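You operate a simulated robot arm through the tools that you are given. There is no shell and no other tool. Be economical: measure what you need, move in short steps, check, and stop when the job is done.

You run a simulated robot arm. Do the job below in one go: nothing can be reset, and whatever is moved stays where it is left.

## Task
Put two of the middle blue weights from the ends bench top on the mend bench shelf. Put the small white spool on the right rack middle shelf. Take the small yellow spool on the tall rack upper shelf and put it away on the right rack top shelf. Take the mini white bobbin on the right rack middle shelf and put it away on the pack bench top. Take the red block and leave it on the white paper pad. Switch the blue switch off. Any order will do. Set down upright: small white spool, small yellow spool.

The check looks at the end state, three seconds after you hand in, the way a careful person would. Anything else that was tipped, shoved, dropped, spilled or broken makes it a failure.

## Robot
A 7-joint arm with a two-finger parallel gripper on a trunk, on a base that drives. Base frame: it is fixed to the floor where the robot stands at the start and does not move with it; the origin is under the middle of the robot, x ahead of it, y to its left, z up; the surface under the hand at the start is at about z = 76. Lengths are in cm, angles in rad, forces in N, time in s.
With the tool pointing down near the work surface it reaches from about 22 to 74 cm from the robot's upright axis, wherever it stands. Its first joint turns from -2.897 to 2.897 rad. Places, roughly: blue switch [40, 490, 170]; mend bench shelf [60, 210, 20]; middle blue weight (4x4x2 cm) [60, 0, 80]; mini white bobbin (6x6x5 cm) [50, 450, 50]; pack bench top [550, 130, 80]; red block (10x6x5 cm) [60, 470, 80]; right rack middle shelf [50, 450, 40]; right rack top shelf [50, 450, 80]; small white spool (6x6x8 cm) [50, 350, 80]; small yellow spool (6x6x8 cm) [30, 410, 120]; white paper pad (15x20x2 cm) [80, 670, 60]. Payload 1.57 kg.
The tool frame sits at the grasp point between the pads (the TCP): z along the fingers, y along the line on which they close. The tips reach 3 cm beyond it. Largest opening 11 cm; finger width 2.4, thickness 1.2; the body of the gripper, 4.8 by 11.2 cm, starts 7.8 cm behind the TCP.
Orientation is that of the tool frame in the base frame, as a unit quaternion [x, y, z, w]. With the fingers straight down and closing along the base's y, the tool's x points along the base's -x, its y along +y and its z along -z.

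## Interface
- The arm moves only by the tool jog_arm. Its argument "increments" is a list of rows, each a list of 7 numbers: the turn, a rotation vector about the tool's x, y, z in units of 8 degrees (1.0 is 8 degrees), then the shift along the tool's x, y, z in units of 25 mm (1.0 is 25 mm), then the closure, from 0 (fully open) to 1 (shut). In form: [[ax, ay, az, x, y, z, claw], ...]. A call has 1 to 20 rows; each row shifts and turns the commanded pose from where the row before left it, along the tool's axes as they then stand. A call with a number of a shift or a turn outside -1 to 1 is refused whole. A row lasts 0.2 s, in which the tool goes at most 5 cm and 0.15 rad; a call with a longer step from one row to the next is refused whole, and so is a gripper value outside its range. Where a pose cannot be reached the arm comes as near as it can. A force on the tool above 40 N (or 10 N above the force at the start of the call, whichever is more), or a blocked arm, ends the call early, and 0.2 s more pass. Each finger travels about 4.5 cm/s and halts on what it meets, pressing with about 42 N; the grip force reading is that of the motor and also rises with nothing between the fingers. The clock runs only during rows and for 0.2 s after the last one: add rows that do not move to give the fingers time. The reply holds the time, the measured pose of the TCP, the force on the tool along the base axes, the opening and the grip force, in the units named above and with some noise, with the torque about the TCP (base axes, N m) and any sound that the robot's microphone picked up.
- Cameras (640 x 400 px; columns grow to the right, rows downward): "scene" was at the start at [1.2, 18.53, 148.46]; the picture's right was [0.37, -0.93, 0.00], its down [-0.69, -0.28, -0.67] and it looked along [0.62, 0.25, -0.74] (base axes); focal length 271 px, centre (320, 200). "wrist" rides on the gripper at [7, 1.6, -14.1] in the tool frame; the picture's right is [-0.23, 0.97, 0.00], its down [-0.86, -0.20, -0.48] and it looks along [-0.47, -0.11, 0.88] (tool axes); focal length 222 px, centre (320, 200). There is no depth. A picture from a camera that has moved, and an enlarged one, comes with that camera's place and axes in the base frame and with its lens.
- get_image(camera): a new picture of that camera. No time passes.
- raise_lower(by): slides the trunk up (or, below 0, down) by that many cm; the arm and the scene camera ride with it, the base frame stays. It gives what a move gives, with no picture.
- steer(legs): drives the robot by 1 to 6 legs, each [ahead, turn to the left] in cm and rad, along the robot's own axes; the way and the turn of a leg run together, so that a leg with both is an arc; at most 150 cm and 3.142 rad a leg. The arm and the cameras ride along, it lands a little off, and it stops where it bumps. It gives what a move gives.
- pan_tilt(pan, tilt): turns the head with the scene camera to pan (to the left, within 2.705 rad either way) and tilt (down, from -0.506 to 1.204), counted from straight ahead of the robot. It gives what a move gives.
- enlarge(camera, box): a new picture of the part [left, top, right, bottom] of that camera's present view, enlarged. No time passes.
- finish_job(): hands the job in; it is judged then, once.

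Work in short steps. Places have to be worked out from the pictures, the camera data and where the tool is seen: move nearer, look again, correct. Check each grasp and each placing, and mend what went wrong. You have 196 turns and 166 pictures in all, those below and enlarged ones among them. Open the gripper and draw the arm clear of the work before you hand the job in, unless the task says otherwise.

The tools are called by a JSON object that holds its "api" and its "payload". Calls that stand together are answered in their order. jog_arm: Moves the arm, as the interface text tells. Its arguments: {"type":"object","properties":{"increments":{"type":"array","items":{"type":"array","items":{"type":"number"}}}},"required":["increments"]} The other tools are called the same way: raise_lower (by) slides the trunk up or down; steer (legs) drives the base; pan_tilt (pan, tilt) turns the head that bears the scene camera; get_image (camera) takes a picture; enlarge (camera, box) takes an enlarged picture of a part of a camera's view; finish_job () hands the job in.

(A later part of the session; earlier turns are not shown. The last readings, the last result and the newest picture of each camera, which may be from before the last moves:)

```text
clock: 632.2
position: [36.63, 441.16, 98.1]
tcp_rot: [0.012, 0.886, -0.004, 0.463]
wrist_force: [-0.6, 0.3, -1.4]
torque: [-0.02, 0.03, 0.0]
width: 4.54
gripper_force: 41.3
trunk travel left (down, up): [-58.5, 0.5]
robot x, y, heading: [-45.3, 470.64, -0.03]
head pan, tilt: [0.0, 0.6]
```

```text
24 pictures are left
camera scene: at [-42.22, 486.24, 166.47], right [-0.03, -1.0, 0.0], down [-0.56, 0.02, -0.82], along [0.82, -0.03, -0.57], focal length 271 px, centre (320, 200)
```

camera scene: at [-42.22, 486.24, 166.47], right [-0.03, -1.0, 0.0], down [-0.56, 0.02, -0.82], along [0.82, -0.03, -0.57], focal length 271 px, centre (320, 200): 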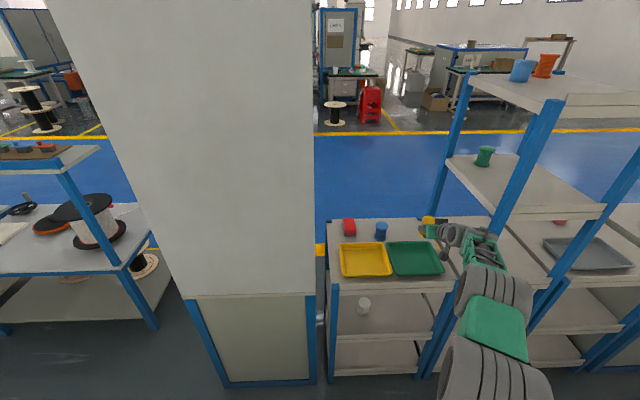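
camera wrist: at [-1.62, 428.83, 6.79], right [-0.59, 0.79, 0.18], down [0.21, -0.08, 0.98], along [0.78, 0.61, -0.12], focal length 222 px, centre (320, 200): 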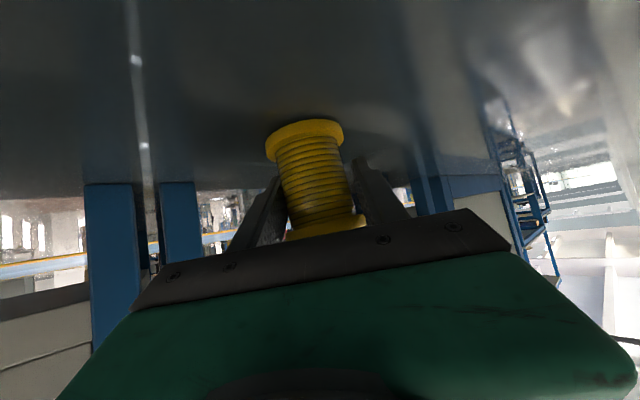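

I need slightly more reach; drive forward 7 cm, then extend the rest (straightening moves the elbow away from the post).

{"api": "steer", "payload": {"legs": [[7, 0.03]]}}

{"api": "jog_arm", "payload": {"increments": [[0, 0, 0, -0.569, 0, 0.822, 1], [0, 0, 0, -0.569, 0, 0.822, 1], [0, 0, 0, -0.569, 0, 0.822, 1], [0, 0, 0, 0, 0, 0, 1]]}}

{"api": "get_image", "payload": {"camera": "scene"}}

{"api": "get_image", "payload": {"camera": "wrist"}}

```text
clock: 633.2
position: [44.77, 443.52, 97.96]
tcp_rot: [0.0, 0.886, 0.002, 0.463]
wrist_force: [-0.7, -0.4, -1.5]
torque: [0.02, 0.02, -0.03]
width: 4.52
gripper_force: 42.4
trunk travel left (down, up): [-58.5, 0.5]
robot x, y, heading: [-38.19, 470.31, -0.007]
head pan, tilt: [0.0, 0.6]
```

```text
clock: 634.2
position: [49.74, 443.58, 97.93]
tcp_rot: [0.0, 0.886, 0.002, 0.463]
wrist_force: [-0.7, -0.1, -1.7]
torque: [0.0, 0.04, 0.01]
width: 4.54
gripper_force: 42.0
out of reach, approached as far as the arm can: row 3
trunk travel left (down, up): [-58.5, 0.5]
robot x, y, heading: [-38.38, 470.5, 0.0]
head pan, tilt: [0.0, 0.6]
```

```text
23 pictures are left
camera scene: at [-35.54, 486.21, 166.47], right [0.0, -1.0, 0.0], down [-0.56, 0.0, -0.83], along [0.83, 0.0, -0.56], focal length 271 px, centre (320, 200)
```

scene: 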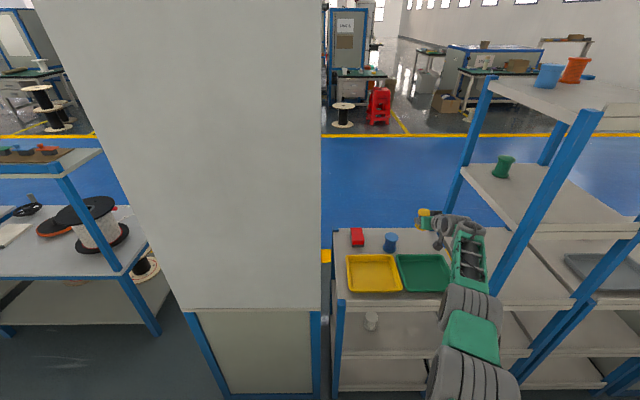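

```text
22 pictures are left
camera wrist: at [34.2, 445.2, 100.22], right [0.13, 0.97, 0.19], down [0.1, -0.2, 0.97], along [0.99, -0.1, -0.12], focal length 222 px, centre (320, 200)
```

wrist: 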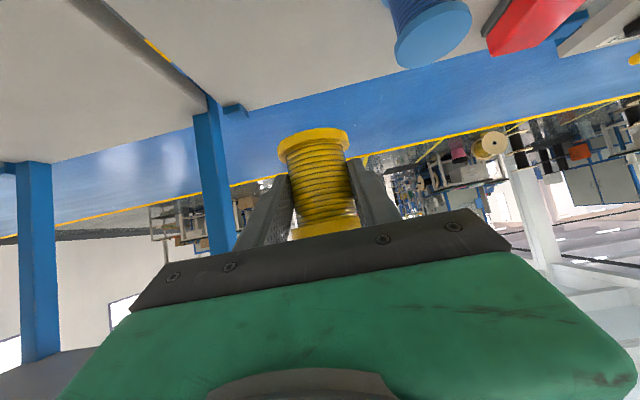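

Drive 5 cm more, then use the trunk to lower the spool vertically.

{"api": "steer", "payload": {"legs": [[5, 0]]}}

{"api": "raise_lower", "payload": {"by": -9}}

{"api": "get_image", "payload": {"camera": "wrist"}}

```text
clock: 635.1
position: [54.71, 443.48, 97.88]
tcp_rot: [0.0, 0.886, 0.003, 0.464]
wrist_force: [-0.4, 0.0, -0.5]
torque: [0.03, 0.04, 0.0]
width: 4.51
gripper_force: 41.9
trunk travel left (down, up): [-58.5, 0.5]
robot x, y, heading: [-33.37, 470.86, -0.007]
head pan, tilt: [0.0, 0.6]
```

```text
clock: 636.4
position: [54.62, 443.46, 88.97]
tcp_rot: [0.0, 0.886, 0.002, 0.463]
wrist_force: [0.0, -0.3, -0.6]
torque: [-0.01, 0.03, -0.01]
width: 4.51
gripper_force: 41.9
trunk travel left (down, up): [-49.5, 9.5]
robot x, y, heading: [-33.37, 470.68, -0.0]
head pan, tilt: [0.0, 0.6]
```

```text
21 pictures are left
camera wrist: at [39.13, 445.07, 91.2], right [0.13, 0.97, 0.19], down [0.1, -0.2, 0.97], along [0.99, -0.11, -0.12], focal length 222 px, centre (320, 200)
```

wrist: 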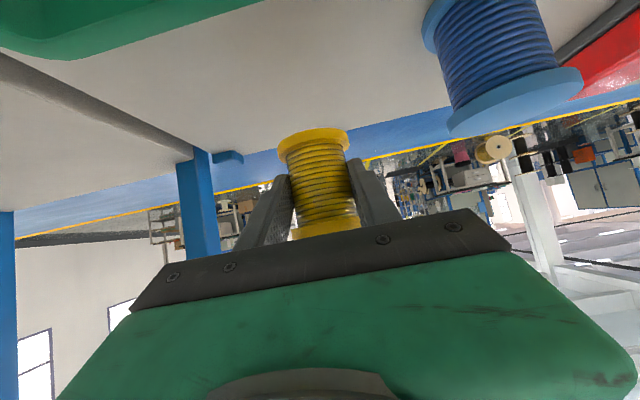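

The "cup" is a blue spool at about (49, 453); I shift 2 cm to -y for margin, then lower further.

{"api": "jog_arm", "payload": {"increments": [[0, 0, 0, 0, -0.8, 0, 1], [0, 0, 0, 0, 0, 0, 1]]}}

{"api": "raise_lower", "payload": {"by": -3.6}}

{"api": "raise_lower", "payload": {"by": -0.6}}

```text
clock: 637.0
position: [53.65, 441.79, 88.87]
tcp_rot: [0.0, 0.887, 0.003, 0.463]
wrist_force: [0.9, 0.1, -0.4]
torque: [-0.03, 0.02, -0.02]
width: 4.53
gripper_force: 41.6
out of reach, approached as far as the arm can: row 1
trunk travel left (down, up): [-49.5, 9.5]
robot x, y, heading: [-33.21, 470.9, -0.002]
head pan, tilt: [0.0, 0.6]
```

```text
clock: 637.8
position: [53.72, 441.85, 85.27]
tcp_rot: [0.0, 0.886, 0.002, 0.463]
wrist_force: [-0.1, -0.3, -1.0]
torque: [-0.01, 0.01, -0.03]
width: 4.53
gripper_force: 41.8
trunk travel left (down, up): [-45.9, 13.1]
robot x, y, heading: [-33.37, 470.7, -0.002]
head pan, tilt: [0.0, 0.6]
```

```text
clock: 638.3
position: [53.72, 441.84, 84.73]
tcp_rot: [0.0, 0.886, 0.002, 0.464]
wrist_force: [0.3, -0.1, -0.2]
torque: [0.01, 0.02, -0.01]
width: 4.55
gripper_force: 41.7
trunk travel left (down, up): [-45.3, 13.7]
robot x, y, heading: [-33.28, 471.1, -0.006]
head pan, tilt: [0.0, 0.6]
```

No contact yet; lower in small trunk steps.

{"api": "raise_lower", "payload": {"by": -0.4}}

{"api": "raise_lower", "payload": {"by": -0.4}}

{"api": "get_image", "payload": {"camera": "wrist"}}

```text
clock: 638.9
position: [53.68, 441.83, 84.21]
tcp_rot: [-0.001, 0.886, 0.003, 0.463]
wrist_force: [-0.2, -0.3, 0.3]
torque: [-0.01, 0.01, 0.0]
width: 4.52
gripper_force: 41.8
trunk travel left (down, up): [-44.9, 14.1]
robot x, y, heading: [-33.3, 470.64, -0.006]
head pan, tilt: [0.0, 0.6]
```

```text
clock: 639.4
position: [53.65, 441.79, 84.25]
tcp_rot: [-0.001, 0.885, 0.002, 0.465]
wrist_force: [-1.1, 0.3, 8.5]
torque: [0.02, 0.11, 0.02]
width: 4.52
gripper_force: 42.1
trunk travel left (down, up): [-44.5, 14.5]
robot x, y, heading: [-33.29, 470.58, -0.004]
head pan, tilt: [0.0, 0.6]
```

```text
20 pictures are left
camera wrist: at [38.18, 443.42, 86.5], right [0.13, 0.97, 0.19], down [0.09, -0.2, 0.98], along [0.99, -0.11, -0.11], focal length 222 px, centre (320, 200)
```

wrist: 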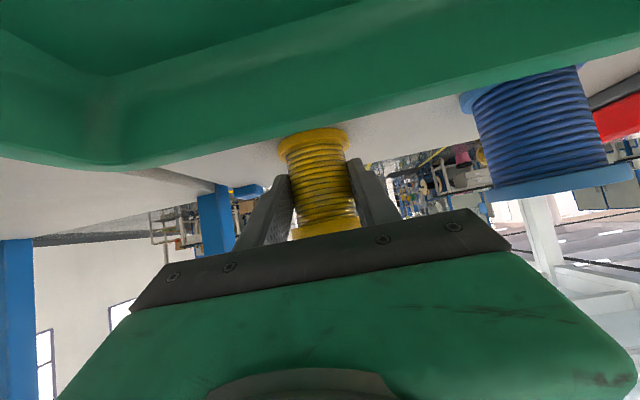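

Contact (~9 N) on the shelf. Open moderately and check.

{"api": "jog_arm", "payload": {"increments": [[0, 0, 0, 0, 0, 0, 0.55], [0, 0, 0, 0, 0, 0, 0.45], [0, 0, 0, 0, 0, 0, 0.38], [0, 0, 0, 0, 0, 0, 0.33], [0, 0, 0, 0, 0, 0, 0.33]]}}

{"api": "jog_arm", "payload": {"increments": [[0, 0, 0, 0, 0, -0.6, 0.33], [0, 0, 0, 0, 0, -1, 0.33], [0, 0, 0, 0, 0, -1, 0.33], [0, 0, 0, 0, 0, -1, 0.33], [0, 0, 0, 0, 0, 0, 0.33]]}}

{"api": "get_image", "payload": {"camera": "wrist"}}

```text
clock: 640.6
position: [53.65, 441.86, 83.84]
tcp_rot: [0.0, 0.886, 0.002, 0.464]
wrist_force: [-0.2, 0.7, 0.5]
torque: [0.0, 0.0, 0.0]
width: 7.37
gripper_force: 0.1
trunk travel left (down, up): [-44.5, 14.5]
robot x, y, heading: [-33.49, 470.35, -0.004]
head pan, tilt: [0.0, 0.6]
```

```text
clock: 641.8
position: [51.7, 440.66, 87.24]
tcp_rot: [0.0, 0.886, 0.003, 0.463]
wrist_force: [-0.1, 0.4, 0.4]
torque: [0.0, 0.01, -0.01]
width: 7.37
gripper_force: 0.1
out of reach, approached as far as the arm can: row 2, 3
trunk travel left (down, up): [-44.5, 14.5]
robot x, y, heading: [-33.34, 470.74, -0.006]
head pan, tilt: [0.0, 0.6]
```

```text
19 pictures are left
camera wrist: at [36.09, 442.2, 89.57], right [0.13, 0.97, 0.19], down [0.1, -0.2, 0.97], along [0.99, -0.1, -0.12], focal length 222 px, centre (320, 200)
```

wrist: 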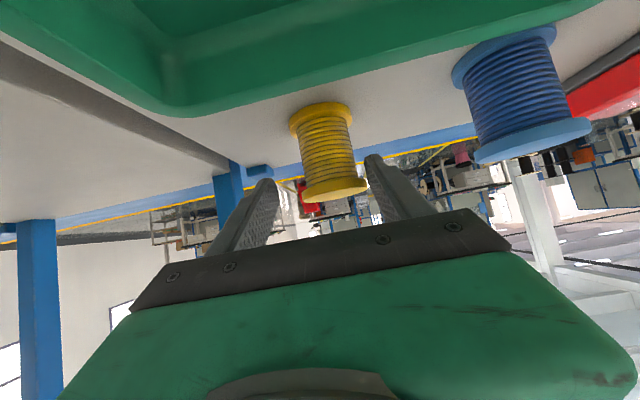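

Upright and released. I back the base straight out.

{"api": "steer", "payload": {"legs": [[-12, 0]]}}

{"api": "raise_lower", "payload": {"by": 10}}

{"api": "get_image", "payload": {"camera": "scene"}}

```text
clock: 643.0
position: [39.54, 440.42, 87.21]
tcp_rot: [0.0, 0.886, 0.003, 0.464]
wrist_force: [0.0, 0.3, 0.0]
torque: [0.0, 0.02, 0.02]
width: 7.38
gripper_force: 0.1
trunk travel left (down, up): [-44.5, 14.5]
robot x, y, heading: [-45.33, 470.82, -0.008]
head pan, tilt: [0.0, 0.6]
```

```text
clock: 644.4
position: [39.56, 440.44, 97.29]
tcp_rot: [0.001, 0.886, 0.002, 0.463]
wrist_force: [-0.4, 0.2, -0.5]
torque: [-0.01, 0.02, -0.01]
width: 7.4
gripper_force: 0.0
trunk travel left (down, up): [-54.5, 4.5]
robot x, y, heading: [-45.03, 470.95, -0.01]
head pan, tilt: [0.0, 0.6]
```

```text
18 pictures are left
camera scene: at [-42.46, 486.24, 162.47], right [0.0, -1.0, 0.0], down [-0.57, 0.0, -0.82], along [0.82, 0.0, -0.57], focal length 271 px, centre (320, 200)
```

scene: 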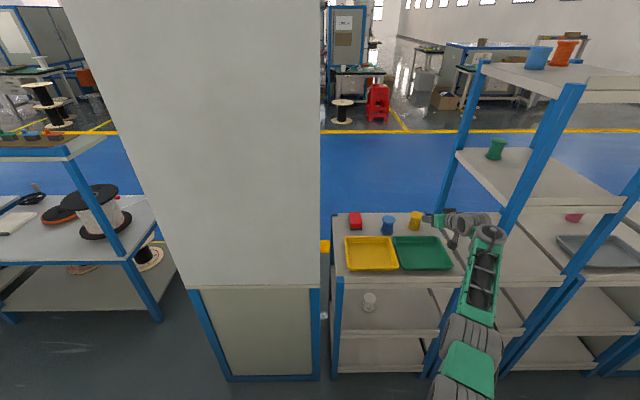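

Yellow spool stands on the right rack top. Next the red block at about (56, 470). I retract and bring the tool vertical.

{"api": "jog_arm", "payload": {"increments": [[0, 0, 0, 0.569, 0, -0.822, 0], [0, 0, 0, 0.569, 0, -0.822, 0], [0, 0, 0, 0.569, 0, -0.822, 0], [0, 0, 0, 0.569, 0, -0.822, 0], [0, 0, 0, 0.569, 0, -0.822, 0], [0, 0, 0, 0.569, 0, -0.822, 0], [0, 0, 0, 0.569, 0, -0.822, 0], [0, 0, 0, 0.569, 0, -0.822, 0], [0, 0, 0, 0.569, 0, -0.822, 0], [0, 0, 0, 0.569, 0, -0.822, 0], [0, 1, 0, 0, 0, 0, 0], [0, 1, 0, 0, 0, 0, 0], [0, 1, 0, 0, 0, 0, 0], [0, 1, 0, 0, 0, 0, 0], [0, 1, 0, 0, 0, 0, 0], [0, 1, 0, 0, 0, 0, 0], [0, 0.9, 0, 0, 0, 0, 0], [0, 0, 0, 0, 0, 0, 0]]}}

{"api": "jog_arm", "payload": {"increments": [[0, 0, 0, 0.3, 1, -0.8, 0], [0, 0, 0, 0.3, 1, -0.8, 0], [0, 0, 0, 0.3, 1, -0.8, 0], [0, 0, 0, 0.3, 1, 0, 0], [0, 0, 0, 0.3, 1, 0, 0], [0, 0, 0, 0.3, 1, 0, 0], [0, 0, 0, 0.3, 1, 0, 0], [0, 0, 0, 0, 1, 0, 0], [0, 0, 0, 0, 1, 0, 0], [0, 0, 0, 0, 1, 0, 0], [0, 0, 0, 0, 1, 0, 0], [0, 0, 0, 0, 1, 0, 0], [0, 0, 0, 0, 0, 0, 0]]}}

{"api": "pan_tilt", "payload": {"pan": 0.35, "tilt": -0.15}}

{"api": "get_image", "payload": {"camera": "scene"}}

```text
clock: 648.1
position: [14.58, 440.34, 97.34]
tcp_rot: [0.0, 1.0, 0.002, -0.001]
wrist_force: [0.3, -0.3, -0.2]
torque: [0.02, 0.01, -0.01]
width: 10.99
gripper_force: 0.1
out of reach, approached as far as the arm can: row 1
trunk travel left (down, up): [-54.5, 4.5]
robot x, y, heading: [-45.41, 470.64, -0.007]
head pan, tilt: [0.0, 0.6]
```

```text
clock: 651.0
position: [9.19, 470.42, 103.29]
tcp_rot: [-0.001, 1.0, 0.003, 0.001]
wrist_force: [0.4, 0.2, -1.2]
torque: [-0.02, -0.01, -0.01]
width: 10.99
gripper_force: 0.0
trunk travel left (down, up): [-54.5, 4.5]
robot x, y, heading: [-45.16, 470.43, -0.004]
head pan, tilt: [0.0, 0.6]
```

```text
clock: 652.0
position: [9.19, 470.46, 103.33]
tcp_rot: [-0.001, 1.0, 0.002, 0.0]
wrist_force: [0.5, 0.1, 0.2]
torque: [0.03, 0.0, 0.02]
width: 10.99
gripper_force: 0.0
trunk travel left (down, up): [-54.5, 4.5]
robot x, y, heading: [-45.32, 470.91, -0.007]
head pan, tilt: [0.351, -0.15]
```

```text
17 pictures are left
camera scene: at [-43.29, 489.19, 169.3], right [0.34, -0.94, 0.0], down [0.14, 0.05, -0.99], along [0.93, 0.34, 0.15], focal length 271 px, centre (320, 200)
```

scene: 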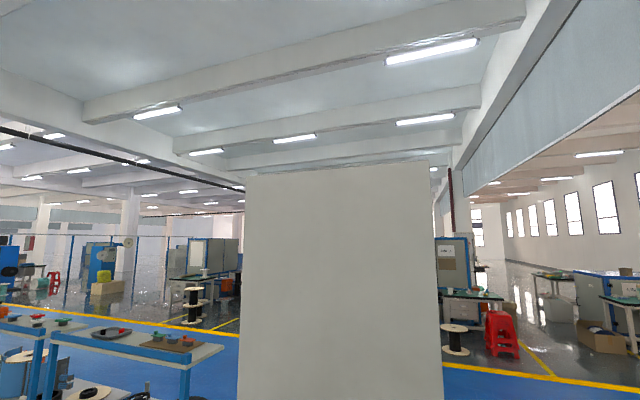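

The corridor face of the panel shows no switch; from earlier views the switch box is on the far (+x) side near (38, 495, 166). I'll do the red block first: drive forward 30 cm and look with the wrist camera.

{"api": "steer", "payload": {"legs": [[30, 0]]}}

{"api": "jog_arm", "payload": {"increments": [[0, 0, 0, -1, 0, 0, 0], [0, 0, 0, -1, 0, 0, 0], [0, 0, 0, -1, 0, 0, 0], [0, 0, 0, -1, 0, 0, 0], [0, 0, 0, -1, 0, 0, 0], [0, 0, 0, 0, 0, 0, 0]]}}

{"api": "get_image", "payload": {"camera": "wrist"}}

```text
clock: 654.1
position: [39.54, 469.56, 103.16]
tcp_rot: [0.003, 1.0, 0.003, -0.001]
wrist_force: [0.1, 0.4, 0.2]
torque: [0.03, 0.0, -0.02]
width: 11.0
gripper_force: 0.0
trunk travel left (down, up): [-54.5, 4.5]
robot x, y, heading: [-14.85, 470.59, -0.011]
head pan, tilt: [0.351, -0.15]
```

```text
clock: 655.5
position: [52.13, 469.75, 103.37]
tcp_rot: [0.004, 1.0, 0.002, -0.001]
wrist_force: [-0.1, 0.2, -0.1]
torque: [-0.01, -0.03, -0.02]
width: 11.01
gripper_force: 0.0
trunk travel left (down, up): [-54.5, 4.5]
robot x, y, heading: [-15.05, 470.46, -0.012]
head pan, tilt: [0.351, -0.15]
```

```text
16 pictures are left
camera wrist: at [45.12, 471.39, 117.39], right [0.23, 0.97, 0.0], down [0.85, -0.21, 0.48], along [0.46, -0.11, -0.88], focal length 222 px, centre (320, 200)
```

wrist: 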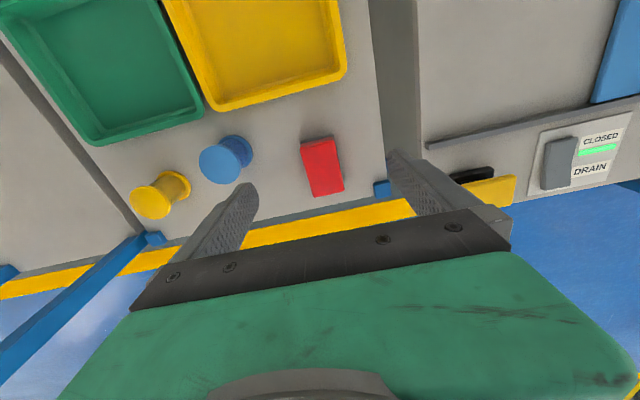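

Block at (56.6, 469), aligned with x. I shift, descend and grip.

{"api": "jog_arm", "payload": {"increments": [[0, 0, 0, -0.88, -0.15, 0, 0], [0, 0, 0, -0.88, -0.15, 0, 0], [0, 0, 0, 0, 0, 0.98, 0], [0, 0, 0, 0, 0, 0.98, 0], [0, 0, 0, 0, 0, 0.98, 0], [0, 0, 0, 0, 0, 0.98, 0], [0, 0, 0, 0, 0, 0.98, 0], [0, 0, 0, 0, 0, 0.98, 0], [0, 0, 0, 0, 0, 0.98, 0], [0, 0, 0, 0, 0, 0.98, 0], [0, 0, 0, 0, 0, 0, 0], [0, 0, 0, 0, 0, 0, 0.5], [0, 0, 0, 0, 0, 0, 1], [0, 0, 0, 0, 0, 0, 1], [0, 0, 0, 0, 0, 0, 1], [0, 0, 0, 0, 0, 0, 1]]}}

{"api": "get_image", "payload": {"camera": "wrist"}}

```text
clock: 658.9
position: [56.38, 468.94, 83.61]
tcp_rot: [0.004, 1.0, 0.002, 0.0]
wrist_force: [-0.2, 0.2, 0.0]
torque: [0.0, -0.01, 0.03]
width: 5.72
gripper_force: 29.3
trunk travel left (down, up): [-54.5, 4.5]
robot x, y, heading: [-14.8, 470.33, -0.018]
head pan, tilt: [0.351, -0.15]
```

```text
15 pictures are left
camera wrist: at [49.55, 470.52, 97.73], right [0.23, 0.97, 0.0], down [0.85, -0.21, 0.48], along [0.46, -0.11, -0.88], focal length 222 px, centre (320, 200)
```

wrist: 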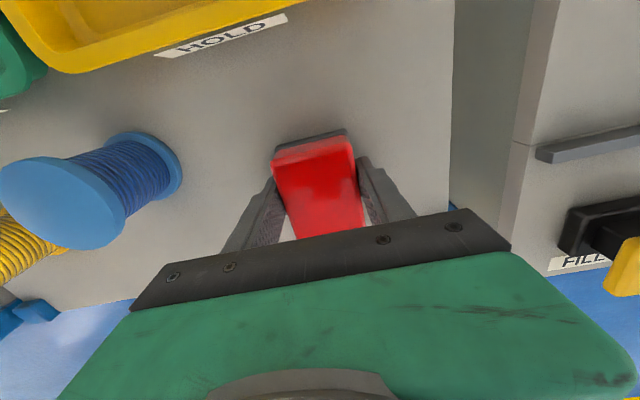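

Block gripped. Lift 20 cm and retract.

{"api": "jog_arm", "payload": {"increments": [[0, 0, 0, 0, 0, -1, 1], [0, 0, 0, 0, 0, -1, 1], [0, 0, 0, 0, 0, -1, 1], [0, 0, 0, 0, 0, -1, 1], [0, 0, 0, 0, 0, -1, 1], [0, 0, 0, 0, 0, -1, 1], [0, 0, 0, 0, 0, -1, 1], [0, 0, 0, 0, 0, -1, 1], [0, 0, 0, 1, 0, 0, 1], [0, 0, 0, 1, 0, 0, 1], [0, 0, 0, 1, 0, 0, 1], [0, 0, 0, 1, 0, 0, 1], [0, 0, 0, 1, 0, 0, 1], [0, 0, 0, 1, 0, 0, 1], [0, 0, 0, 1, 0, 0, 1], [0, 0, 0, 1, 0, 0, 1], [0, 0, 0, 1, 0, 0, 1], [0, 0, 0, 1, 0, 0, 1], [0, 0, 0, 1, 0, 0, 1], [0, 0, 0, 1, 0, 0, 1]]}}

{"api": "steer", "payload": {"legs": [[-28, 0], [0, 1.59], [150, 0], [47, 0], [0, -1.575]]}}

{"api": "pan_tilt", "payload": {"pan": 0.0, "tilt": 0.55}}

{"api": "get_image", "payload": {"camera": "scene"}}

```text
clock: 663.1
position: [26.5, 468.9, 103.78]
tcp_rot: [0.004, 1.0, 0.002, 0.001]
wrist_force: [-0.7, -0.1, -1.2]
torque: [-0.01, 0.06, 0.02]
width: 5.68
gripper_force: 41.7
trunk travel left (down, up): [-54.5, 4.5]
robot x, y, heading: [-14.9, 470.19, -0.012]
head pan, tilt: [0.351, -0.15]
```

```text
clock: 682.5
position: [0.26, 667.29, 103.83]
tcp_rot: [0.043, 0.999, 0.003, 0.0]
wrist_force: [-0.8, -1.2, -1.4]
torque: [0.0, 0.0, 0.0]
width: 5.69
gripper_force: 42.0
trunk travel left (down, up): [-54.5, 4.5]
robot x, y, heading: [-41.17, 671.93, -0.093]
head pan, tilt: [0.351, -0.15]
```

```text
clock: 683.6
position: [0.15, 667.27, 103.65]
tcp_rot: [0.042, 0.999, 0.003, 0.0]
wrist_force: [0.0, 0.1, -0.6]
torque: [0.02, 0.0, 0.06]
width: 5.69
gripper_force: 42.1
trunk travel left (down, up): [-54.5, 4.5]
robot x, y, heading: [-41.28, 671.92, -0.091]
head pan, tilt: [0.0, 0.55]
```

```text
14 pictures are left
camera scene: at [-36.93, 687.38, 162.93], right [-0.09, -1.0, 0.0], down [-0.52, 0.05, -0.85], along [0.85, -0.08, -0.52], focal length 271 px, centre (320, 200)
```

scene: 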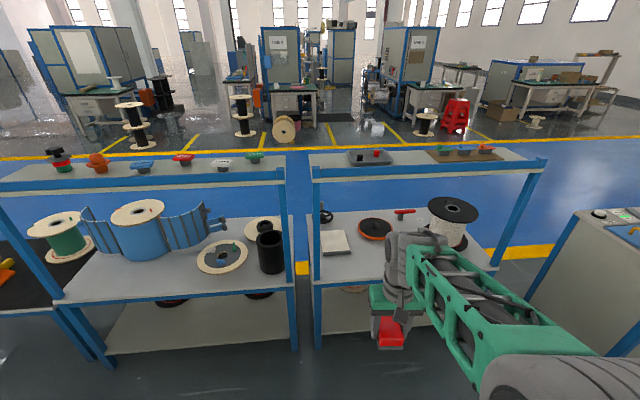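

Pad at about (80, 668.4), shelf z≈60, overhead shelf z≈115. I straighten, lower the trunk 27 cm, and drive in 46 cm.

{"api": "raise_lower", "payload": {"by": -27}}

{"api": "steer", "payload": {"legs": [[0, 0.09], [46, 0]]}}

{"api": "get_image", "payload": {"camera": "scene"}}

{"api": "get_image", "payload": {"camera": "wrist"}}

```text
clock: 686.4
position: [0.12, 667.4, 76.72]
tcp_rot: [0.043, 0.999, 0.002, 0.0]
wrist_force: [0.1, -0.7, -1.3]
torque: [-0.02, 0.04, 0.04]
width: 5.72
gripper_force: 42.5
trunk travel left (down, up): [-27.5, 31.5]
robot x, y, heading: [-41.02, 672.38, -0.089]
head pan, tilt: [0.0, 0.55]
```

```text
clock: 689.6
position: [46.48, 671.71, 76.64]
tcp_rot: [-0.007, 1.0, 0.003, 0.0]
wrist_force: [0.8, -0.3, -0.3]
torque: [0.03, -0.01, 0.01]
width: 5.71
gripper_force: 41.3
trunk travel left (down, up): [-27.5, 31.5]
robot x, y, heading: [4.91, 672.04, 0.005]
head pan, tilt: [0.0, 0.55]
```

```text
13 pictures are left
camera scene: at [7.64, 687.87, 135.92], right [0.01, -1.0, 0.0], down [-0.52, 0.0, -0.85], along [0.85, 0.01, -0.52], focal length 271 px, centre (320, 200)
```

scene: 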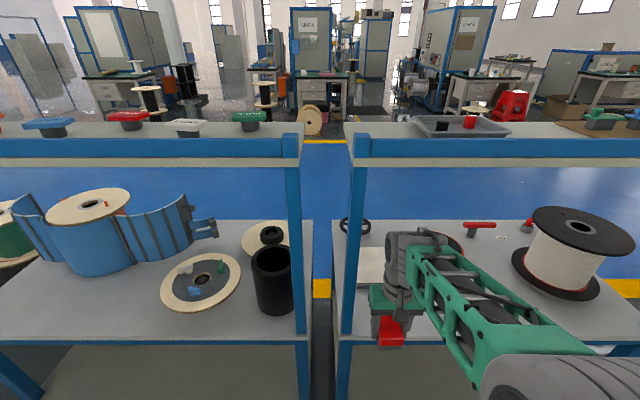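

```text
12 pictures are left
camera wrist: at [39.65, 673.16, 90.86], right [0.21, 0.98, 0.0], down [0.86, -0.19, 0.48], along [0.47, -0.1, -0.88], focal length 222 px, centre (320, 200)
```

wrist: 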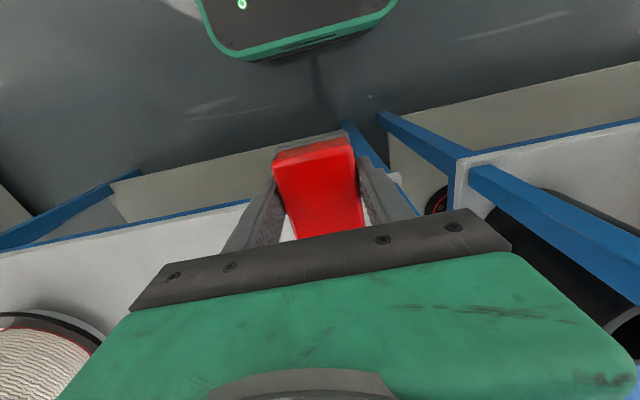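

Pad spans x 72–91, y 660–674.6. I lower 6 cm, drive 8 cm, and move the block over the pad centre.

{"api": "raise_lower", "payload": {"by": -6}}

{"api": "steer", "payload": {"legs": [[8, 0]]}}

{"api": "jog_arm", "payload": {"increments": [[0, 0, 0, -0.945, -0.16, 0, 1], [0, 0, 0, -0.945, -0.16, 0, 1], [0, 0, 0, -0.945, -0.16, 0, 1], [0, 0, 0, -0.945, -0.16, 0, 1], [0, 0, 0, -0.945, -0.16, 0, 1], [0, 0, 0, -0.945, -0.16, 0, 1], [0, 0, 0, -0.945, -0.16, 0, 1], [0, 0, 0, -0.945, -0.16, 0, 1], [0, 0, 0, -0.945, -0.16, 0, 1], [0, 0, 0, -0.945, -0.16, 0, 1], [0, 0, 0, -0.945, -0.16, 0, 1], [0, 0, 0, 0, 0, 0, 1]]}}

{"api": "get_image", "payload": {"camera": "wrist"}}

```text
clock: 690.6
position: [46.57, 671.66, 70.76]
tcp_rot: [-0.007, 1.0, 0.003, -0.001]
wrist_force: [-0.5, 0.2, -0.7]
torque: [-0.03, -0.01, -0.04]
width: 5.67
gripper_force: 42.0
trunk travel left (down, up): [-21.5, 37.5]
robot x, y, heading: [4.71, 672.11, 0.01]
head pan, tilt: [0.0, 0.55]
```

```text
clock: 691.7
position: [54.6, 671.74, 70.87]
tcp_rot: [-0.007, 1.0, 0.003, 0.0]
wrist_force: [0.3, -0.1, -0.7]
torque: [0.05, 0.02, -0.04]
width: 5.73
gripper_force: 41.8
trunk travel left (down, up): [-21.5, 37.5]
robot x, y, heading: [12.89, 672.08, 0.008]
head pan, tilt: [0.0, 0.55]
```

```text
clock: 694.3
position: [80.5, 667.52, 70.67]
tcp_rot: [-0.007, 1.0, 0.002, -0.001]
wrist_force: [0.4, 0.8, 0.1]
torque: [0.01, 0.01, -0.02]
width: 5.68
gripper_force: 42.1
trunk travel left (down, up): [-21.5, 37.5]
robot x, y, heading: [12.99, 672.3, 0.01]
head pan, tilt: [0.0, 0.55]
```

```text
11 pictures are left
camera wrist: at [73.6, 669.1, 84.78], right [0.21, 0.98, 0.0], down [0.86, -0.19, 0.48], along [0.47, -0.1, -0.88], focal length 222 px, centre (320, 200)
```

wrist: 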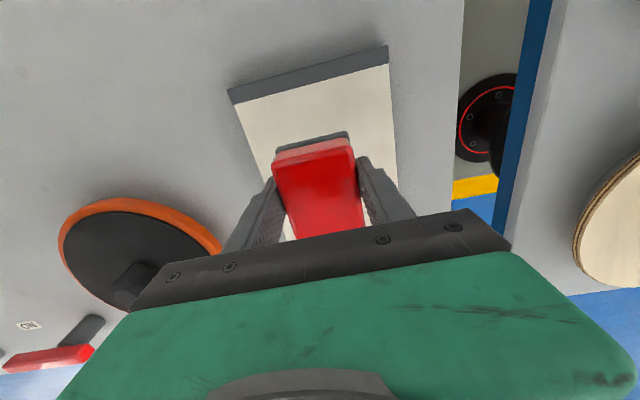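

Pad centre ≈ (83.7, 667.9). Shift 2.5 cm further and lower to contact.

{"api": "jog_arm", "payload": {"increments": [[0, 0, 0, -0.9, 0.1, 0, 1], [0, 0, 0, 0, 0, 0.8, 1], [0, 0, 0, 0, 0, 0.8, 1], [0, 0, 0, 0, 0, 0.12, 1], [0, 0, 0, 0, 0, 0.12, 1], [0, 0, 0, 0, 0, 0.1, 1], [0, 0, 0, 0, 0, 0.08, 1], [0, 0, 0, 0, 0, 0, 1]]}}

```text
clock: 696.1
position: [82.99, 668.06, 65.55]
tcp_rot: [-0.007, 1.0, 0.003, -0.002]
wrist_force: [0.5, -0.6, -1.2]
torque: [-0.01, 0.04, -0.01]
width: 5.68
gripper_force: 42.5
trunk travel left (down, up): [-21.5, 37.5]
robot x, y, heading: [13.11, 672.32, 0.005]
head pan, tilt: [0.0, 0.55]
```

{"api": "jog_arm", "payload": {"increments": [[0, 0, 0, 0, 0, 0.1, 1], [0, 0, 0, 0, 0, 0.1, 1], [0, 0, 0, 0, 0, 0.1, 1], [0, 0, 0, 0, 0, 0.1, 1], [0, 0, 0, 0, 0, 0.1, 1], [0, 0, 0, 0, 0, 0, 1]]}}

```text
clock: 697.5
position: [82.85, 668.08, 65.02]
tcp_rot: [-0.007, 1.0, 0.002, 0.005]
wrist_force: [-1.8, 1.7, 36.8]
torque: [0.04, -0.02, -0.04]
width: 5.73
gripper_force: 42.5
trunk travel left (down, up): [-21.5, 37.5]
robot x, y, heading: [13.2, 671.97, 0.005]
head pan, tilt: [0.0, 0.55]
```

Firm contact with the pad. Ease, open, rise 4 cm and check.

{"api": "jog_arm", "payload": {"increments": [[0, 0, 0, 0, 0, -0.2, 1], [0, 0, 0, 0, 0, 0, 1], [0, 0, 0, 0, 0, 0, 0.4], [0, 0, 0, 0, 0, 0, 0.25], [0, 0, 0, 0, 0, 0, 0.1], [0, 0, 0, 0, 0, 0, 0.1], [0, 0, 0, 0, 0, -0.8, 0.1], [0, 0, 0, 0, 0, -1, 0.1], [0, 0, 0, 0, 0, 0, 0.1]]}}

{"api": "get_image", "payload": {"camera": "wrist"}}

```text
clock: 699.5
position: [82.98, 668.0, 69.41]
tcp_rot: [-0.007, 1.0, 0.002, 0.0]
wrist_force: [0.4, -0.4, 0.7]
torque: [0.01, 0.01, 0.01]
width: 9.87
gripper_force: 0.0
trunk travel left (down, up): [-21.5, 37.5]
robot x, y, heading: [13.18, 672.04, 0.006]
head pan, tilt: [0.0, 0.55]
```

```text
10 pictures are left
camera wrist: at [76.04, 669.59, 83.53], right [0.21, 0.98, 0.0], down [0.86, -0.19, 0.48], along [0.47, -0.1, -0.88], focal length 222 px, centre (320, 200)
```

wrist: 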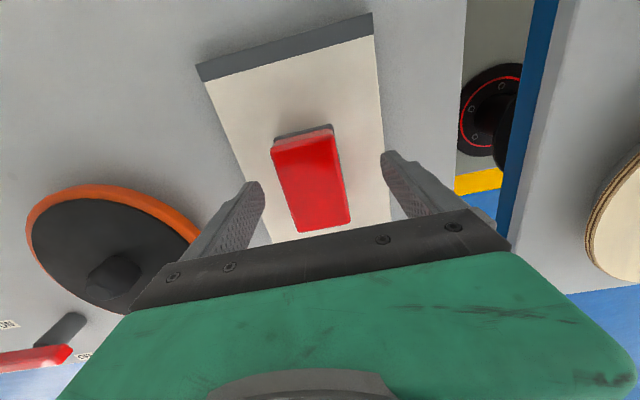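

Block sits on the pad. Retreat the arm, raise the trunk, and look back south at the switch box.

{"api": "jog_arm", "payload": {"increments": [[0, 0, 0, 0, 0, -0.8, 0], [0, 0, 0, 1, 0, 0, 0], [0, 0, 0, 1, 0, 0, 0], [0, 0, 0, 1, 0, 0, 0], [0, 0, 0, 1, 0, 0, 0], [0, 0, 0, 1, 0, 0, 0], [0, 0, 0, 1, 0, 0, 0], [0, 0, 0, 1, 0, 0, 0], [0, 0, 0, 1, 0, 0, 0], [0, 0, 0, 1, 0, 0, 0], [0, 0, 0, 1, 0, 0, 0], [0, 0, 0, 1, 0, 0, 0], [0, 0, 0, 1, 0, 0, 0], [0, 0, 0, 0, 0, 0, 0]]}}

{"api": "steer", "payload": {"legs": [[-50, 0]]}}

{"api": "raise_lower", "payload": {"by": 37}}

{"api": "pan_tilt", "payload": {"pan": -1.2, "tilt": 0.0}}

{"api": "get_image", "payload": {"camera": "scene"}}

```text
clock: 702.5
position: [52.79, 667.43, 71.57]
tcp_rot: [-0.007, 1.0, 0.003, 0.0]
wrist_force: [0.1, -0.2, 0.3]
torque: [-0.01, 0.0, -0.02]
width: 11.01
gripper_force: 0.0
trunk travel left (down, up): [-21.5, 37.5]
robot x, y, heading: [13.21, 672.57, 0.008]
head pan, tilt: [0.0, 0.55]
```

```text
clock: 705.4
position: [4.08, 667.08, 71.56]
tcp_rot: [-0.004, 1.0, 0.002, -0.001]
wrist_force: [0.0, -0.3, 0.0]
torque: [0.0, 0.04, -0.03]
width: 11.0
gripper_force: 0.1
trunk travel left (down, up): [-21.5, 37.5]
robot x, y, heading: [-35.74, 672.07, 0.004]
head pan, tilt: [0.0, 0.55]
```

```text
clock: 708.9
position: [4.08, 666.99, 108.51]
tcp_rot: [-0.004, 1.0, 0.002, -0.001]
wrist_force: [0.3, -0.3, 0.7]
torque: [0.02, -0.03, 0.0]
width: 10.99
gripper_force: 0.1
trunk travel left (down, up): [-58.5, 0.5]
robot x, y, heading: [-35.74, 672.24, 0.004]
head pan, tilt: [0.0, 0.55]
```

```text
clock: 710.3
position: [4.13, 666.85, 108.65]
tcp_rot: [-0.004, 1.0, 0.003, 0.0]
wrist_force: [-0.5, -0.3, -0.5]
torque: [0.0, 0.01, -0.01]
width: 10.99
gripper_force: 0.0
trunk travel left (down, up): [-58.5, 0.5]
robot x, y, heading: [-36.0, 671.98, -0.001]
head pan, tilt: [-1.201, 0.0]
```

```text
9 pictures are left
camera scene: at [-38.63, 679.26, 171.99], right [-0.93, -0.36, 0.0], down [0.0, 0.0, -1.0], along [0.36, -0.93, 0.0], focal length 271 px, centre (320, 200)
```

scene: 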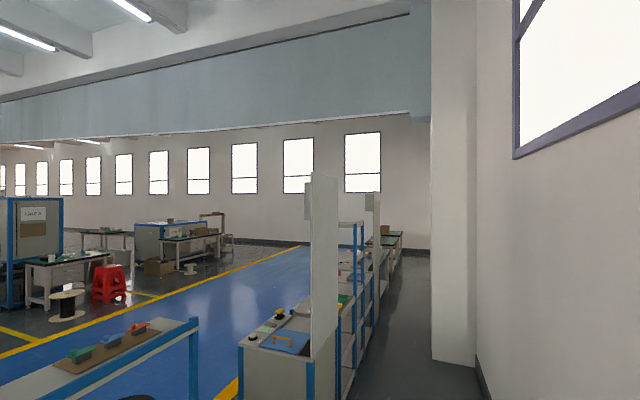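

The box is on the panel's far (+x) side, so the switch faces the aisle. I drive around north to the aisle side (x≈135).

{"api": "steer", "payload": {"legs": [[0, 1.57], [150, 0], [150, 0], [15, 0], [0, -1.57]]}}

{"api": "steer", "payload": {"legs": [[150, 0], [22, 0], [0, -1.57], [100, 0]]}}

```text
clock: 733.5
position: [-7.53, 981.48, 108.58]
tcp_rot: [-0.01, 1.0, 0.003, -0.001]
wrist_force: [-0.7, 0.0, 0.4]
torque: [-0.01, -0.02, -0.03]
width: 11.0
gripper_force: 0.0
trunk travel left (down, up): [-58.5, 0.5]
robot x, y, heading: [-47.67, 986.11, 0.011]
head pan, tilt: [-1.201, 0.0]
```

```text
clock: 747.9
position: [122.38, 931.13, 108.64]
tcp_rot: [0.719, 0.695, 0.001, 0.003]
wrist_force: [-0.5, 0.5, -0.2]
torque: [-0.02, 0.0, 0.02]
width: 11.04
gripper_force: 0.1
trunk travel left (down, up): [-58.5, 0.5]
robot x, y, heading: [131.9, 970.29, -1.757]
head pan, tilt: [-1.201, 0.0]
stopped in leg 4: the robot was blocked; the commanded pose is now the measured one
```

Blocked by something. Look down ahead.

{"api": "pan_tilt", "payload": {"pan": -0.2, "tilt": 0.6}}

{"api": "get_image", "payload": {"camera": "scene"}}

```text
clock: 749.2
position: [122.43, 931.0, 108.57]
tcp_rot: [0.719, 0.695, 0.002, 0.002]
wrist_force: [-0.7, 0.2, 0.0]
torque: [0.01, 0.02, -0.01]
width: 11.02
gripper_force: 0.0
trunk travel left (down, up): [-58.5, 0.5]
robot x, y, heading: [132.32, 970.82, -1.763]
head pan, tilt: [-0.201, 0.6]
```

```text
8 pictures are left
camera scene: at [145.14, 965.39, 166.48], right [-0.92, 0.38, 0.0], down [0.21, 0.52, -0.83], along [-0.31, -0.76, -0.56], focal length 271 px, centre (320, 200)
```

scene: 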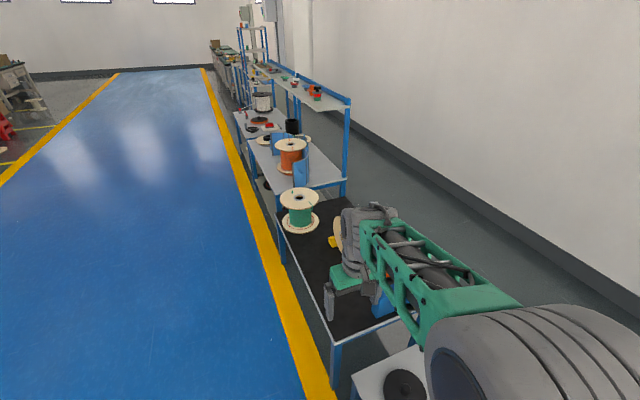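

The base touched the small stool (its top looks undisturbed). I back off, steer left into the lane at x≈160 and continue south.

{"api": "steer", "payload": {"legs": [[-14, 0], [0, 0.45], [110, 0], [0, -0.26], [150, 0], [150, 0]]}}

```text
clock: 772.1
position: [174.36, 537.12, 108.59]
tcp_rot: [0.64, 0.768, 0.002, 0.001]
wrist_force: [0.3, -0.4, 0.7]
torque: [-0.04, 0.02, -0.02]
width: 10.98
gripper_force: 0.1
trunk travel left (down, up): [-58.5, 0.5]
robot x, y, heading: [175.56, 577.81, -1.542]
head pan, tilt: [-0.201, 0.6]
```

Continue to y≈497, turn to face -x, and look at the switch box.

{"api": "steer", "payload": {"legs": [[80, 0], [0, -1.6]]}}

{"api": "pan_tilt", "payload": {"pan": 0.0, "tilt": 0.25}}

{"api": "get_image", "payload": {"camera": "scene"}}

```text
clock: 780.4
position: [137.67, 500.81, 108.5]
tcp_rot: [0.998, 0.059, 0.001, 0.002]
wrist_force: [-0.1, 0.3, -0.3]
torque: [0.0, -0.03, -0.02]
width: 10.98
gripper_force: 0.1
trunk travel left (down, up): [-58.5, 0.5]
robot x, y, heading: [178.11, 497.01, 3.106]
head pan, tilt: [-0.201, 0.6]
```

```text
clock: 781.2
position: [137.71, 500.84, 108.59]
tcp_rot: [0.998, 0.058, 0.0, 0.003]
wrist_force: [1.3, 0.3, 0.2]
torque: [0.01, -0.02, -0.03]
width: 11.0
gripper_force: 0.1
trunk travel left (down, up): [-58.5, 0.5]
robot x, y, heading: [178.11, 497.33, 3.107]
head pan, tilt: [0.0, 0.25]
```

```text
7 pictures are left
camera scene: at [174.14, 482.01, 169.69], right [0.04, 1.0, 0.0], down [0.25, -0.01, -0.97], along [-0.97, 0.04, -0.25], focal length 271 px, centre (320, 200)
```

scene: 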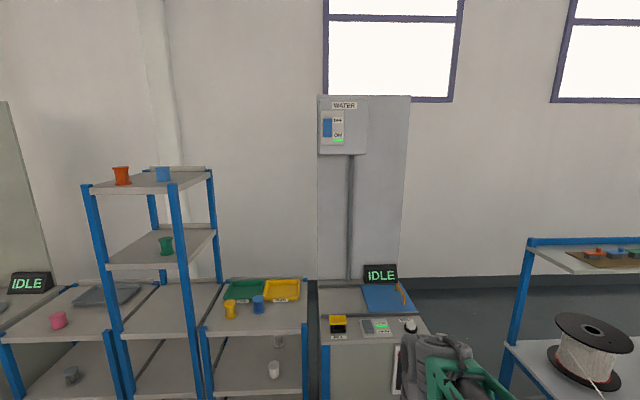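

There it is: a "WATER" box with a blue switch. Zoom in.

{"api": "enlarge", "payload": {"camera": "scene", "box": [312, 93, 376, 157]}}

```text
6.25 times, centred on (344, 125) of scene
camera zoom: at [174.14, 482.01, 169.69], right [0.04, 1.0, 0.0], down [0.25, -0.01, -0.97], along [-0.97, 0.04, -0.25], focal length 1693 px, centre (170, 669)
```

zoom: 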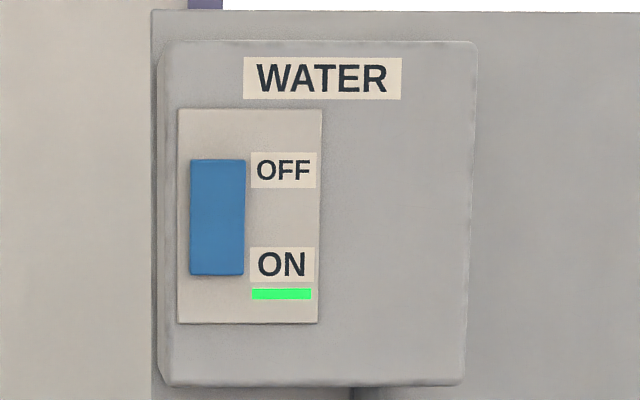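

It's a rocker: OFF is at the top, ON (lit) at the bottom; I must press the top half toward -x at about (41, 491, 174). First shape the arm in free space: raise, extend, close the gripper, and point the tool horizontally.

{"api": "jog_arm", "payload": {"increments": [[0, 0, 0.107, -0.8, 0, -1, 1], [0, 0, 0.107, -0.8, 0, -1, 1], [0, 0, 0.107, -0.8, 0, -1, 1], [0, 0, 0.107, -0.8, 0, -1, 1], [0, 0, 0.107, -0.8, 0, -1, 1], [0, 0, 0.107, -0.8, 0, -1, 1], [0, 0, 0.107, -0.8, 0, -1, 1], [0, 0, 0.107, -0.8, 0, -1, 1], [0, 0, 0.107, -0.8, 0, -1, 1], [0, 0, 0.107, -0.8, 0, -1, 1], [0, 0, 0, 0, 0, 0, 1]]}}

{"api": "jog_arm", "payload": {"increments": [[0, -1, 0, 0, 0, 0, 1], [0, -1, 0, 0, 0, 0, 1], [0, -1, 0, 0, 0, 0, 1], [0, -1, 0, 0, 0, 0, 1], [0, -1, 0, 0, 0, 0, 1], [0, -1, 0, 0, 0, 0, 1], [0, -1, 0, 0, 0, 0, 1], [0, -1, 0, 0, 0, 0, 1], [0, -1, 0, 0, 0, 0, 1], [0, -1, 0, 0, 0, 0, 1], [0, -1, 0, 0, 0, 0, 1], [0, -0.25, 0, 0, 0, 0, 1], [0, 0, 0, 0, 0, 0, 1]]}}

{"api": "jog_arm", "payload": {"increments": [[0, 0, 0, -1, 0, 0, 1], [0, 0, 0, -1, 0, 0, 1], [0, 0, 0, -1, 0, 0, 1], [0, 0, 0, -1, 0, 0, 1], [0, 0, 0, -1, 0, 0, 1], [0, 0, 0, -1, 0, 0, 1], [0, 0, 0, -1, 0, 0, 1], [0, 0, 0, -1, 0, 0, 1], [0, 0, 0, -1, 0, 0, 1], [0, 0, 0, -1, 0, 0, 1], [0, 0, 0, -1, 0, 0, 1], [0, 0, 0, -1, 0, 0, 1], [0, 0, 0, 0, 0, 0, 1]]}}

```text
clock: 783.6
position: [117.8, 499.82, 133.46]
tcp_rot: [1.0, -0.017, 0.001, 0.003]
wrist_force: [-0.3, -0.2, -0.6]
torque: [0.01, -0.03, 0.0]
width: 0.0
gripper_force: 22.1
trunk travel left (down, up): [-58.5, 0.5]
robot x, y, heading: [178.36, 497.32, 3.105]
head pan, tilt: [0.0, 0.25]
```

```text
clock: 785.7
position: [114.21, 500.33, 122.14]
tcp_rot: [0.886, -0.012, -0.464, -0.014]
wrist_force: [-0.7, 0.9, -0.1]
torque: [0.0, -0.04, 0.0]
width: 0.0
gripper_force: 21.3
out of reach, approached as far as the arm can: row 2, 3, 5
trunk travel left (down, up): [-58.5, 0.5]
robot x, y, heading: [178.18, 497.29, 3.106]
head pan, tilt: [0.0, 0.25]
stopped in row 10: the arm was blocked; the commanded pose is now the measured one
```

```text
clock: 788.5
position: [98.29, 500.57, 147.08]
tcp_rot: [0.883, -0.011, -0.469, -0.013]
wrist_force: [0.5, 0.5, -0.2]
torque: [0.01, -0.03, -0.01]
width: 0.01
gripper_force: 21.1
out of reach, approached as far as the arm can: row 12
trunk travel left (down, up): [-58.5, 0.5]
robot x, y, heading: [178.13, 497.0, 3.102]
head pan, tilt: [0.0, 0.25]
```

Now rotate the rest to horizontal in the extended pose, then raise.

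{"api": "jog_arm", "payload": {"increments": [[0, -0.85, 0, 0, 0, 0, 1], [0, -0.85, 0, 0, 0, 0, 1], [0, -0.85, 0, 0, 0, 0, 1], [0, -0.85, 0, 0, 0, 0, 1], [0, -0.85, 0, 0, 0, 0, 1], [0, 0, 0, 0, 0, 0, 1]]}}

{"api": "jog_arm", "payload": {"increments": [[0, 0, 0, -1, 0, -0.3, 1], [0, 0, 0, -1, 0, -0.3, 1], [0, 0, 0, -1, 0, -0.3, 1], [0, 0, 0, -1, 0, -0.3, 1], [0, 0, 0, -1, 0, -0.3, 1], [0, 0, 0, -1, 0, -0.3, 1], [0, 0, 0, -1, 0, -0.3, 1], [0, 0, 0, -1, 0, -0.3, 1], [0, 0, 0, -1, 0, -0.3, 1], [0, 0, 0, -1, 0, -0.3, 1], [0, 0, 0, 0, 0, 0, 1]]}}

```text
clock: 789.9
position: [97.78, 500.64, 147.08]
tcp_rot: [0.708, -0.006, -0.706, -0.017]
wrist_force: [0.7, 0.3, 1.0]
torque: [-0.02, 0.01, 0.0]
width: 0.0
gripper_force: 21.4
out of reach, approached as far as the arm can: row 1
trunk travel left (down, up): [-58.5, 0.5]
robot x, y, heading: [178.37, 497.34, 3.107]
head pan, tilt: [0.0, 0.25]
```

```text
clock: 792.3
position: [105.4, 499.74, 171.86]
tcp_rot: [0.707, -0.007, -0.707, -0.016]
wrist_force: [0.0, 0.2, 0.3]
torque: [0.02, -0.02, -0.02]
width: 0.01
gripper_force: 21.4
trunk travel left (down, up): [-58.5, 0.5]
robot x, y, heading: [177.97, 497.43, 3.1]
head pan, tilt: [0.0, 0.25]
```

Tool horizontal at z≈172. I align the heading and drive forward 48 cm, then shift 6 cm in -y and look with the wrist camera.

{"api": "steer", "payload": {"legs": [[0, 0.04], [46, 0]]}}

{"api": "jog_arm", "payload": {"increments": [[0, 0, 0, -0.25, 0.8, 0, 1], [0, 0, 0, -0.25, 0.8, 0, 1], [0, 0, 0, 0, 0.7, 0, 1], [0, 0, 0, 0, 0, 0, 1]]}}

{"api": "get_image", "payload": {"camera": "wrist"}}

```text
clock: 795.4
position: [59.97, 497.39, 171.73]
tcp_rot: [0.708, 0.005, -0.706, -0.004]
wrist_force: [-0.5, 0.2, 0.8]
torque: [0.02, 0.03, -0.04]
width: 0.0
gripper_force: 21.6
trunk travel left (down, up): [-58.5, 0.5]
robot x, y, heading: [132.94, 497.07, 3.141]
head pan, tilt: [0.0, 0.25]
```

```text
clock: 796.4
position: [60.9, 491.87, 171.84]
tcp_rot: [0.708, 0.006, -0.707, -0.004]
wrist_force: [0.0, 0.0, -0.7]
torque: [0.0, -0.01, 0.01]
width: 0.01
gripper_force: 21.1
out of reach, approached as far as the arm can: row 1, 2
trunk travel left (down, up): [-58.5, 0.5]
robot x, y, heading: [133.12, 497.06, 3.14]
head pan, tilt: [0.0, 0.25]
```

```text
5 pictures are left
camera wrist: at [75.07, 490.28, 164.91], right [0.0, -0.98, 0.21], down [0.48, 0.19, 0.86], along [-0.88, 0.1, 0.47], focal length 222 px, centre (320, 200)
```

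wrist: 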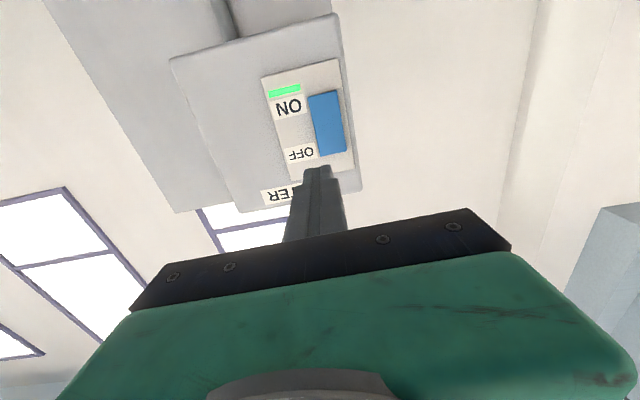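

Paddle: y≈490.2, z 166.7–174.7, OFF at the top. The arm is near its reach limit, so I retract the tool 8 cm, drive 13 cm closer, and align to (y 490.2, z 172.8).

{"api": "jog_arm", "payload": {"increments": [[0, 0, 0, 0, 0, -0.8, 1], [0, 0, 0, 0, 0, -0.8, 1], [0, 0, 0, 0, 0, -0.8, 1], [0, 0, 0, 0, 0, -0.8, 1], [0, 0, 0, 0, 0, 0, 1]]}}

{"api": "steer", "payload": {"legs": [[13, 0]]}}

{"api": "jog_arm", "payload": {"increments": [[0, 0, 0, -0.3, 0.4, 0, 1], [0, 0, 0, 0, 0.27, 0, 1], [0, 0, 0, 0, 0, 0, 1]]}}

```text
clock: 797.6
position: [68.8, 491.47, 171.89]
tcp_rot: [0.708, 0.005, -0.706, -0.005]
wrist_force: [0.7, -0.8, -0.4]
torque: [0.0, -0.01, -0.03]
width: 0.0
gripper_force: 21.3
trunk travel left (down, up): [-58.5, 0.5]
robot x, y, heading: [133.19, 497.08, 3.14]
head pan, tilt: [0.0, 0.25]
```

```text
clock: 798.9
position: [55.28, 491.77, 172.06]
tcp_rot: [0.709, 0.003, -0.705, -0.007]
wrist_force: [0.2, -0.5, -0.7]
torque: [-0.03, 0.04, 0.0]
width: 0.0
gripper_force: 20.9
trunk travel left (down, up): [-58.5, 0.5]
robot x, y, heading: [119.65, 497.01, 3.135]
head pan, tilt: [0.0, 0.25]
```

```text
clock: 799.7
position: [55.34, 490.01, 172.76]
tcp_rot: [0.709, 0.004, -0.706, -0.005]
wrist_force: [0.8, 0.1, -0.1]
torque: [0.04, 0.0, -0.04]
width: 0.0
gripper_force: 21.1
trunk travel left (down, up): [-58.5, 0.5]
robot x, y, heading: [119.45, 497.24, 3.135]
head pan, tilt: [0.0, 0.25]
```

Aligned. Advance slowly until contact.

{"api": "jog_arm", "payload": {"increments": [[0, 0, 0, 0, 0, 0.5, 1], [0, 0, 0, 0, 0, 0.5, 1], [0, 0, 0, 0, 0, 0.5, 1], [0, 0, 0, 0, 0, 0.5, 1], [0, 0, 0, 0, 0, 0.5, 1], [0, 0, 0, 0, 0, 0.2, 1], [0, 0, 0, 0, 0, 0.2, 1], [0, 0, 0, 0, 0, 0.2, 1], [0, 0, 0, 0, 0, 0.2, 1], [0, 0, 0, 0, 0, 0, 1]]}}

```text
clock: 801.9
position: [48.71, 490.06, 172.04]
tcp_rot: [0.708, 0.003, -0.706, -0.006]
wrist_force: [-0.3, -0.1, -0.3]
torque: [-0.01, -0.02, -0.04]
width: 0.0
gripper_force: 20.7
out of reach, approached as far as the arm can: row 6, 7, 8, 9
trunk travel left (down, up): [-58.5, 0.5]
robot x, y, heading: [119.6, 497.0, 3.131]
head pan, tilt: [0.0, 0.25]
```

Out of reach again; retract 4 cm, drive 6 cm closer (base front stays ~6 cm off the cabinet), then press.

{"api": "jog_arm", "payload": {"increments": [[0, 0, 0, 0, 0, -1, 1], [0, 0, 0, 0, 0, -1, 1], [0, 0, 0, 0, 0, 0, 1]]}}

{"api": "steer", "payload": {"legs": [[6, 0]]}}

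{"api": "jog_arm", "payload": {"increments": [[0, 0, 0, -0.2, 0, 0.2, 1], [0, 0, 0, 0, 0, 0.2, 1], [0, 0, 0, 0, 0, 0.2, 1], [0, 0, 0, 0, 0, 0, 1]]}}

```text
clock: 802.7
position: [53.67, 489.88, 171.96]
tcp_rot: [0.709, 0.004, -0.706, -0.006]
wrist_force: [-0.2, 0.6, 0.2]
torque: [-0.01, 0.02, 0.02]
width: 0.0
gripper_force: 21.7
trunk travel left (down, up): [-58.5, 0.5]
robot x, y, heading: [120.13, 497.58, 3.135]
head pan, tilt: [0.0, 0.25]
```

```text
clock: 803.7
position: [47.43, 489.91, 171.81]
tcp_rot: [0.709, 0.003, -0.705, -0.007]
wrist_force: [-0.8, 0.3, 0.2]
torque: [0.02, 0.02, -0.03]
width: 0.0
gripper_force: 21.2
trunk travel left (down, up): [-58.5, 0.5]
robot x, y, heading: [113.88, 497.61, 3.136]
head pan, tilt: [0.0, 0.25]
```

```text
clock: 804.7
position: [46.12, 489.92, 172.47]
tcp_rot: [0.709, 0.004, -0.706, -0.005]
wrist_force: [0.2, 0.4, -0.6]
torque: [0.0, -0.01, 0.01]
width: 0.01
gripper_force: 21.4
trunk travel left (down, up): [-58.5, 0.5]
robot x, y, heading: [113.25, 496.99, 3.137]
head pan, tilt: [0.0, 0.25]
```

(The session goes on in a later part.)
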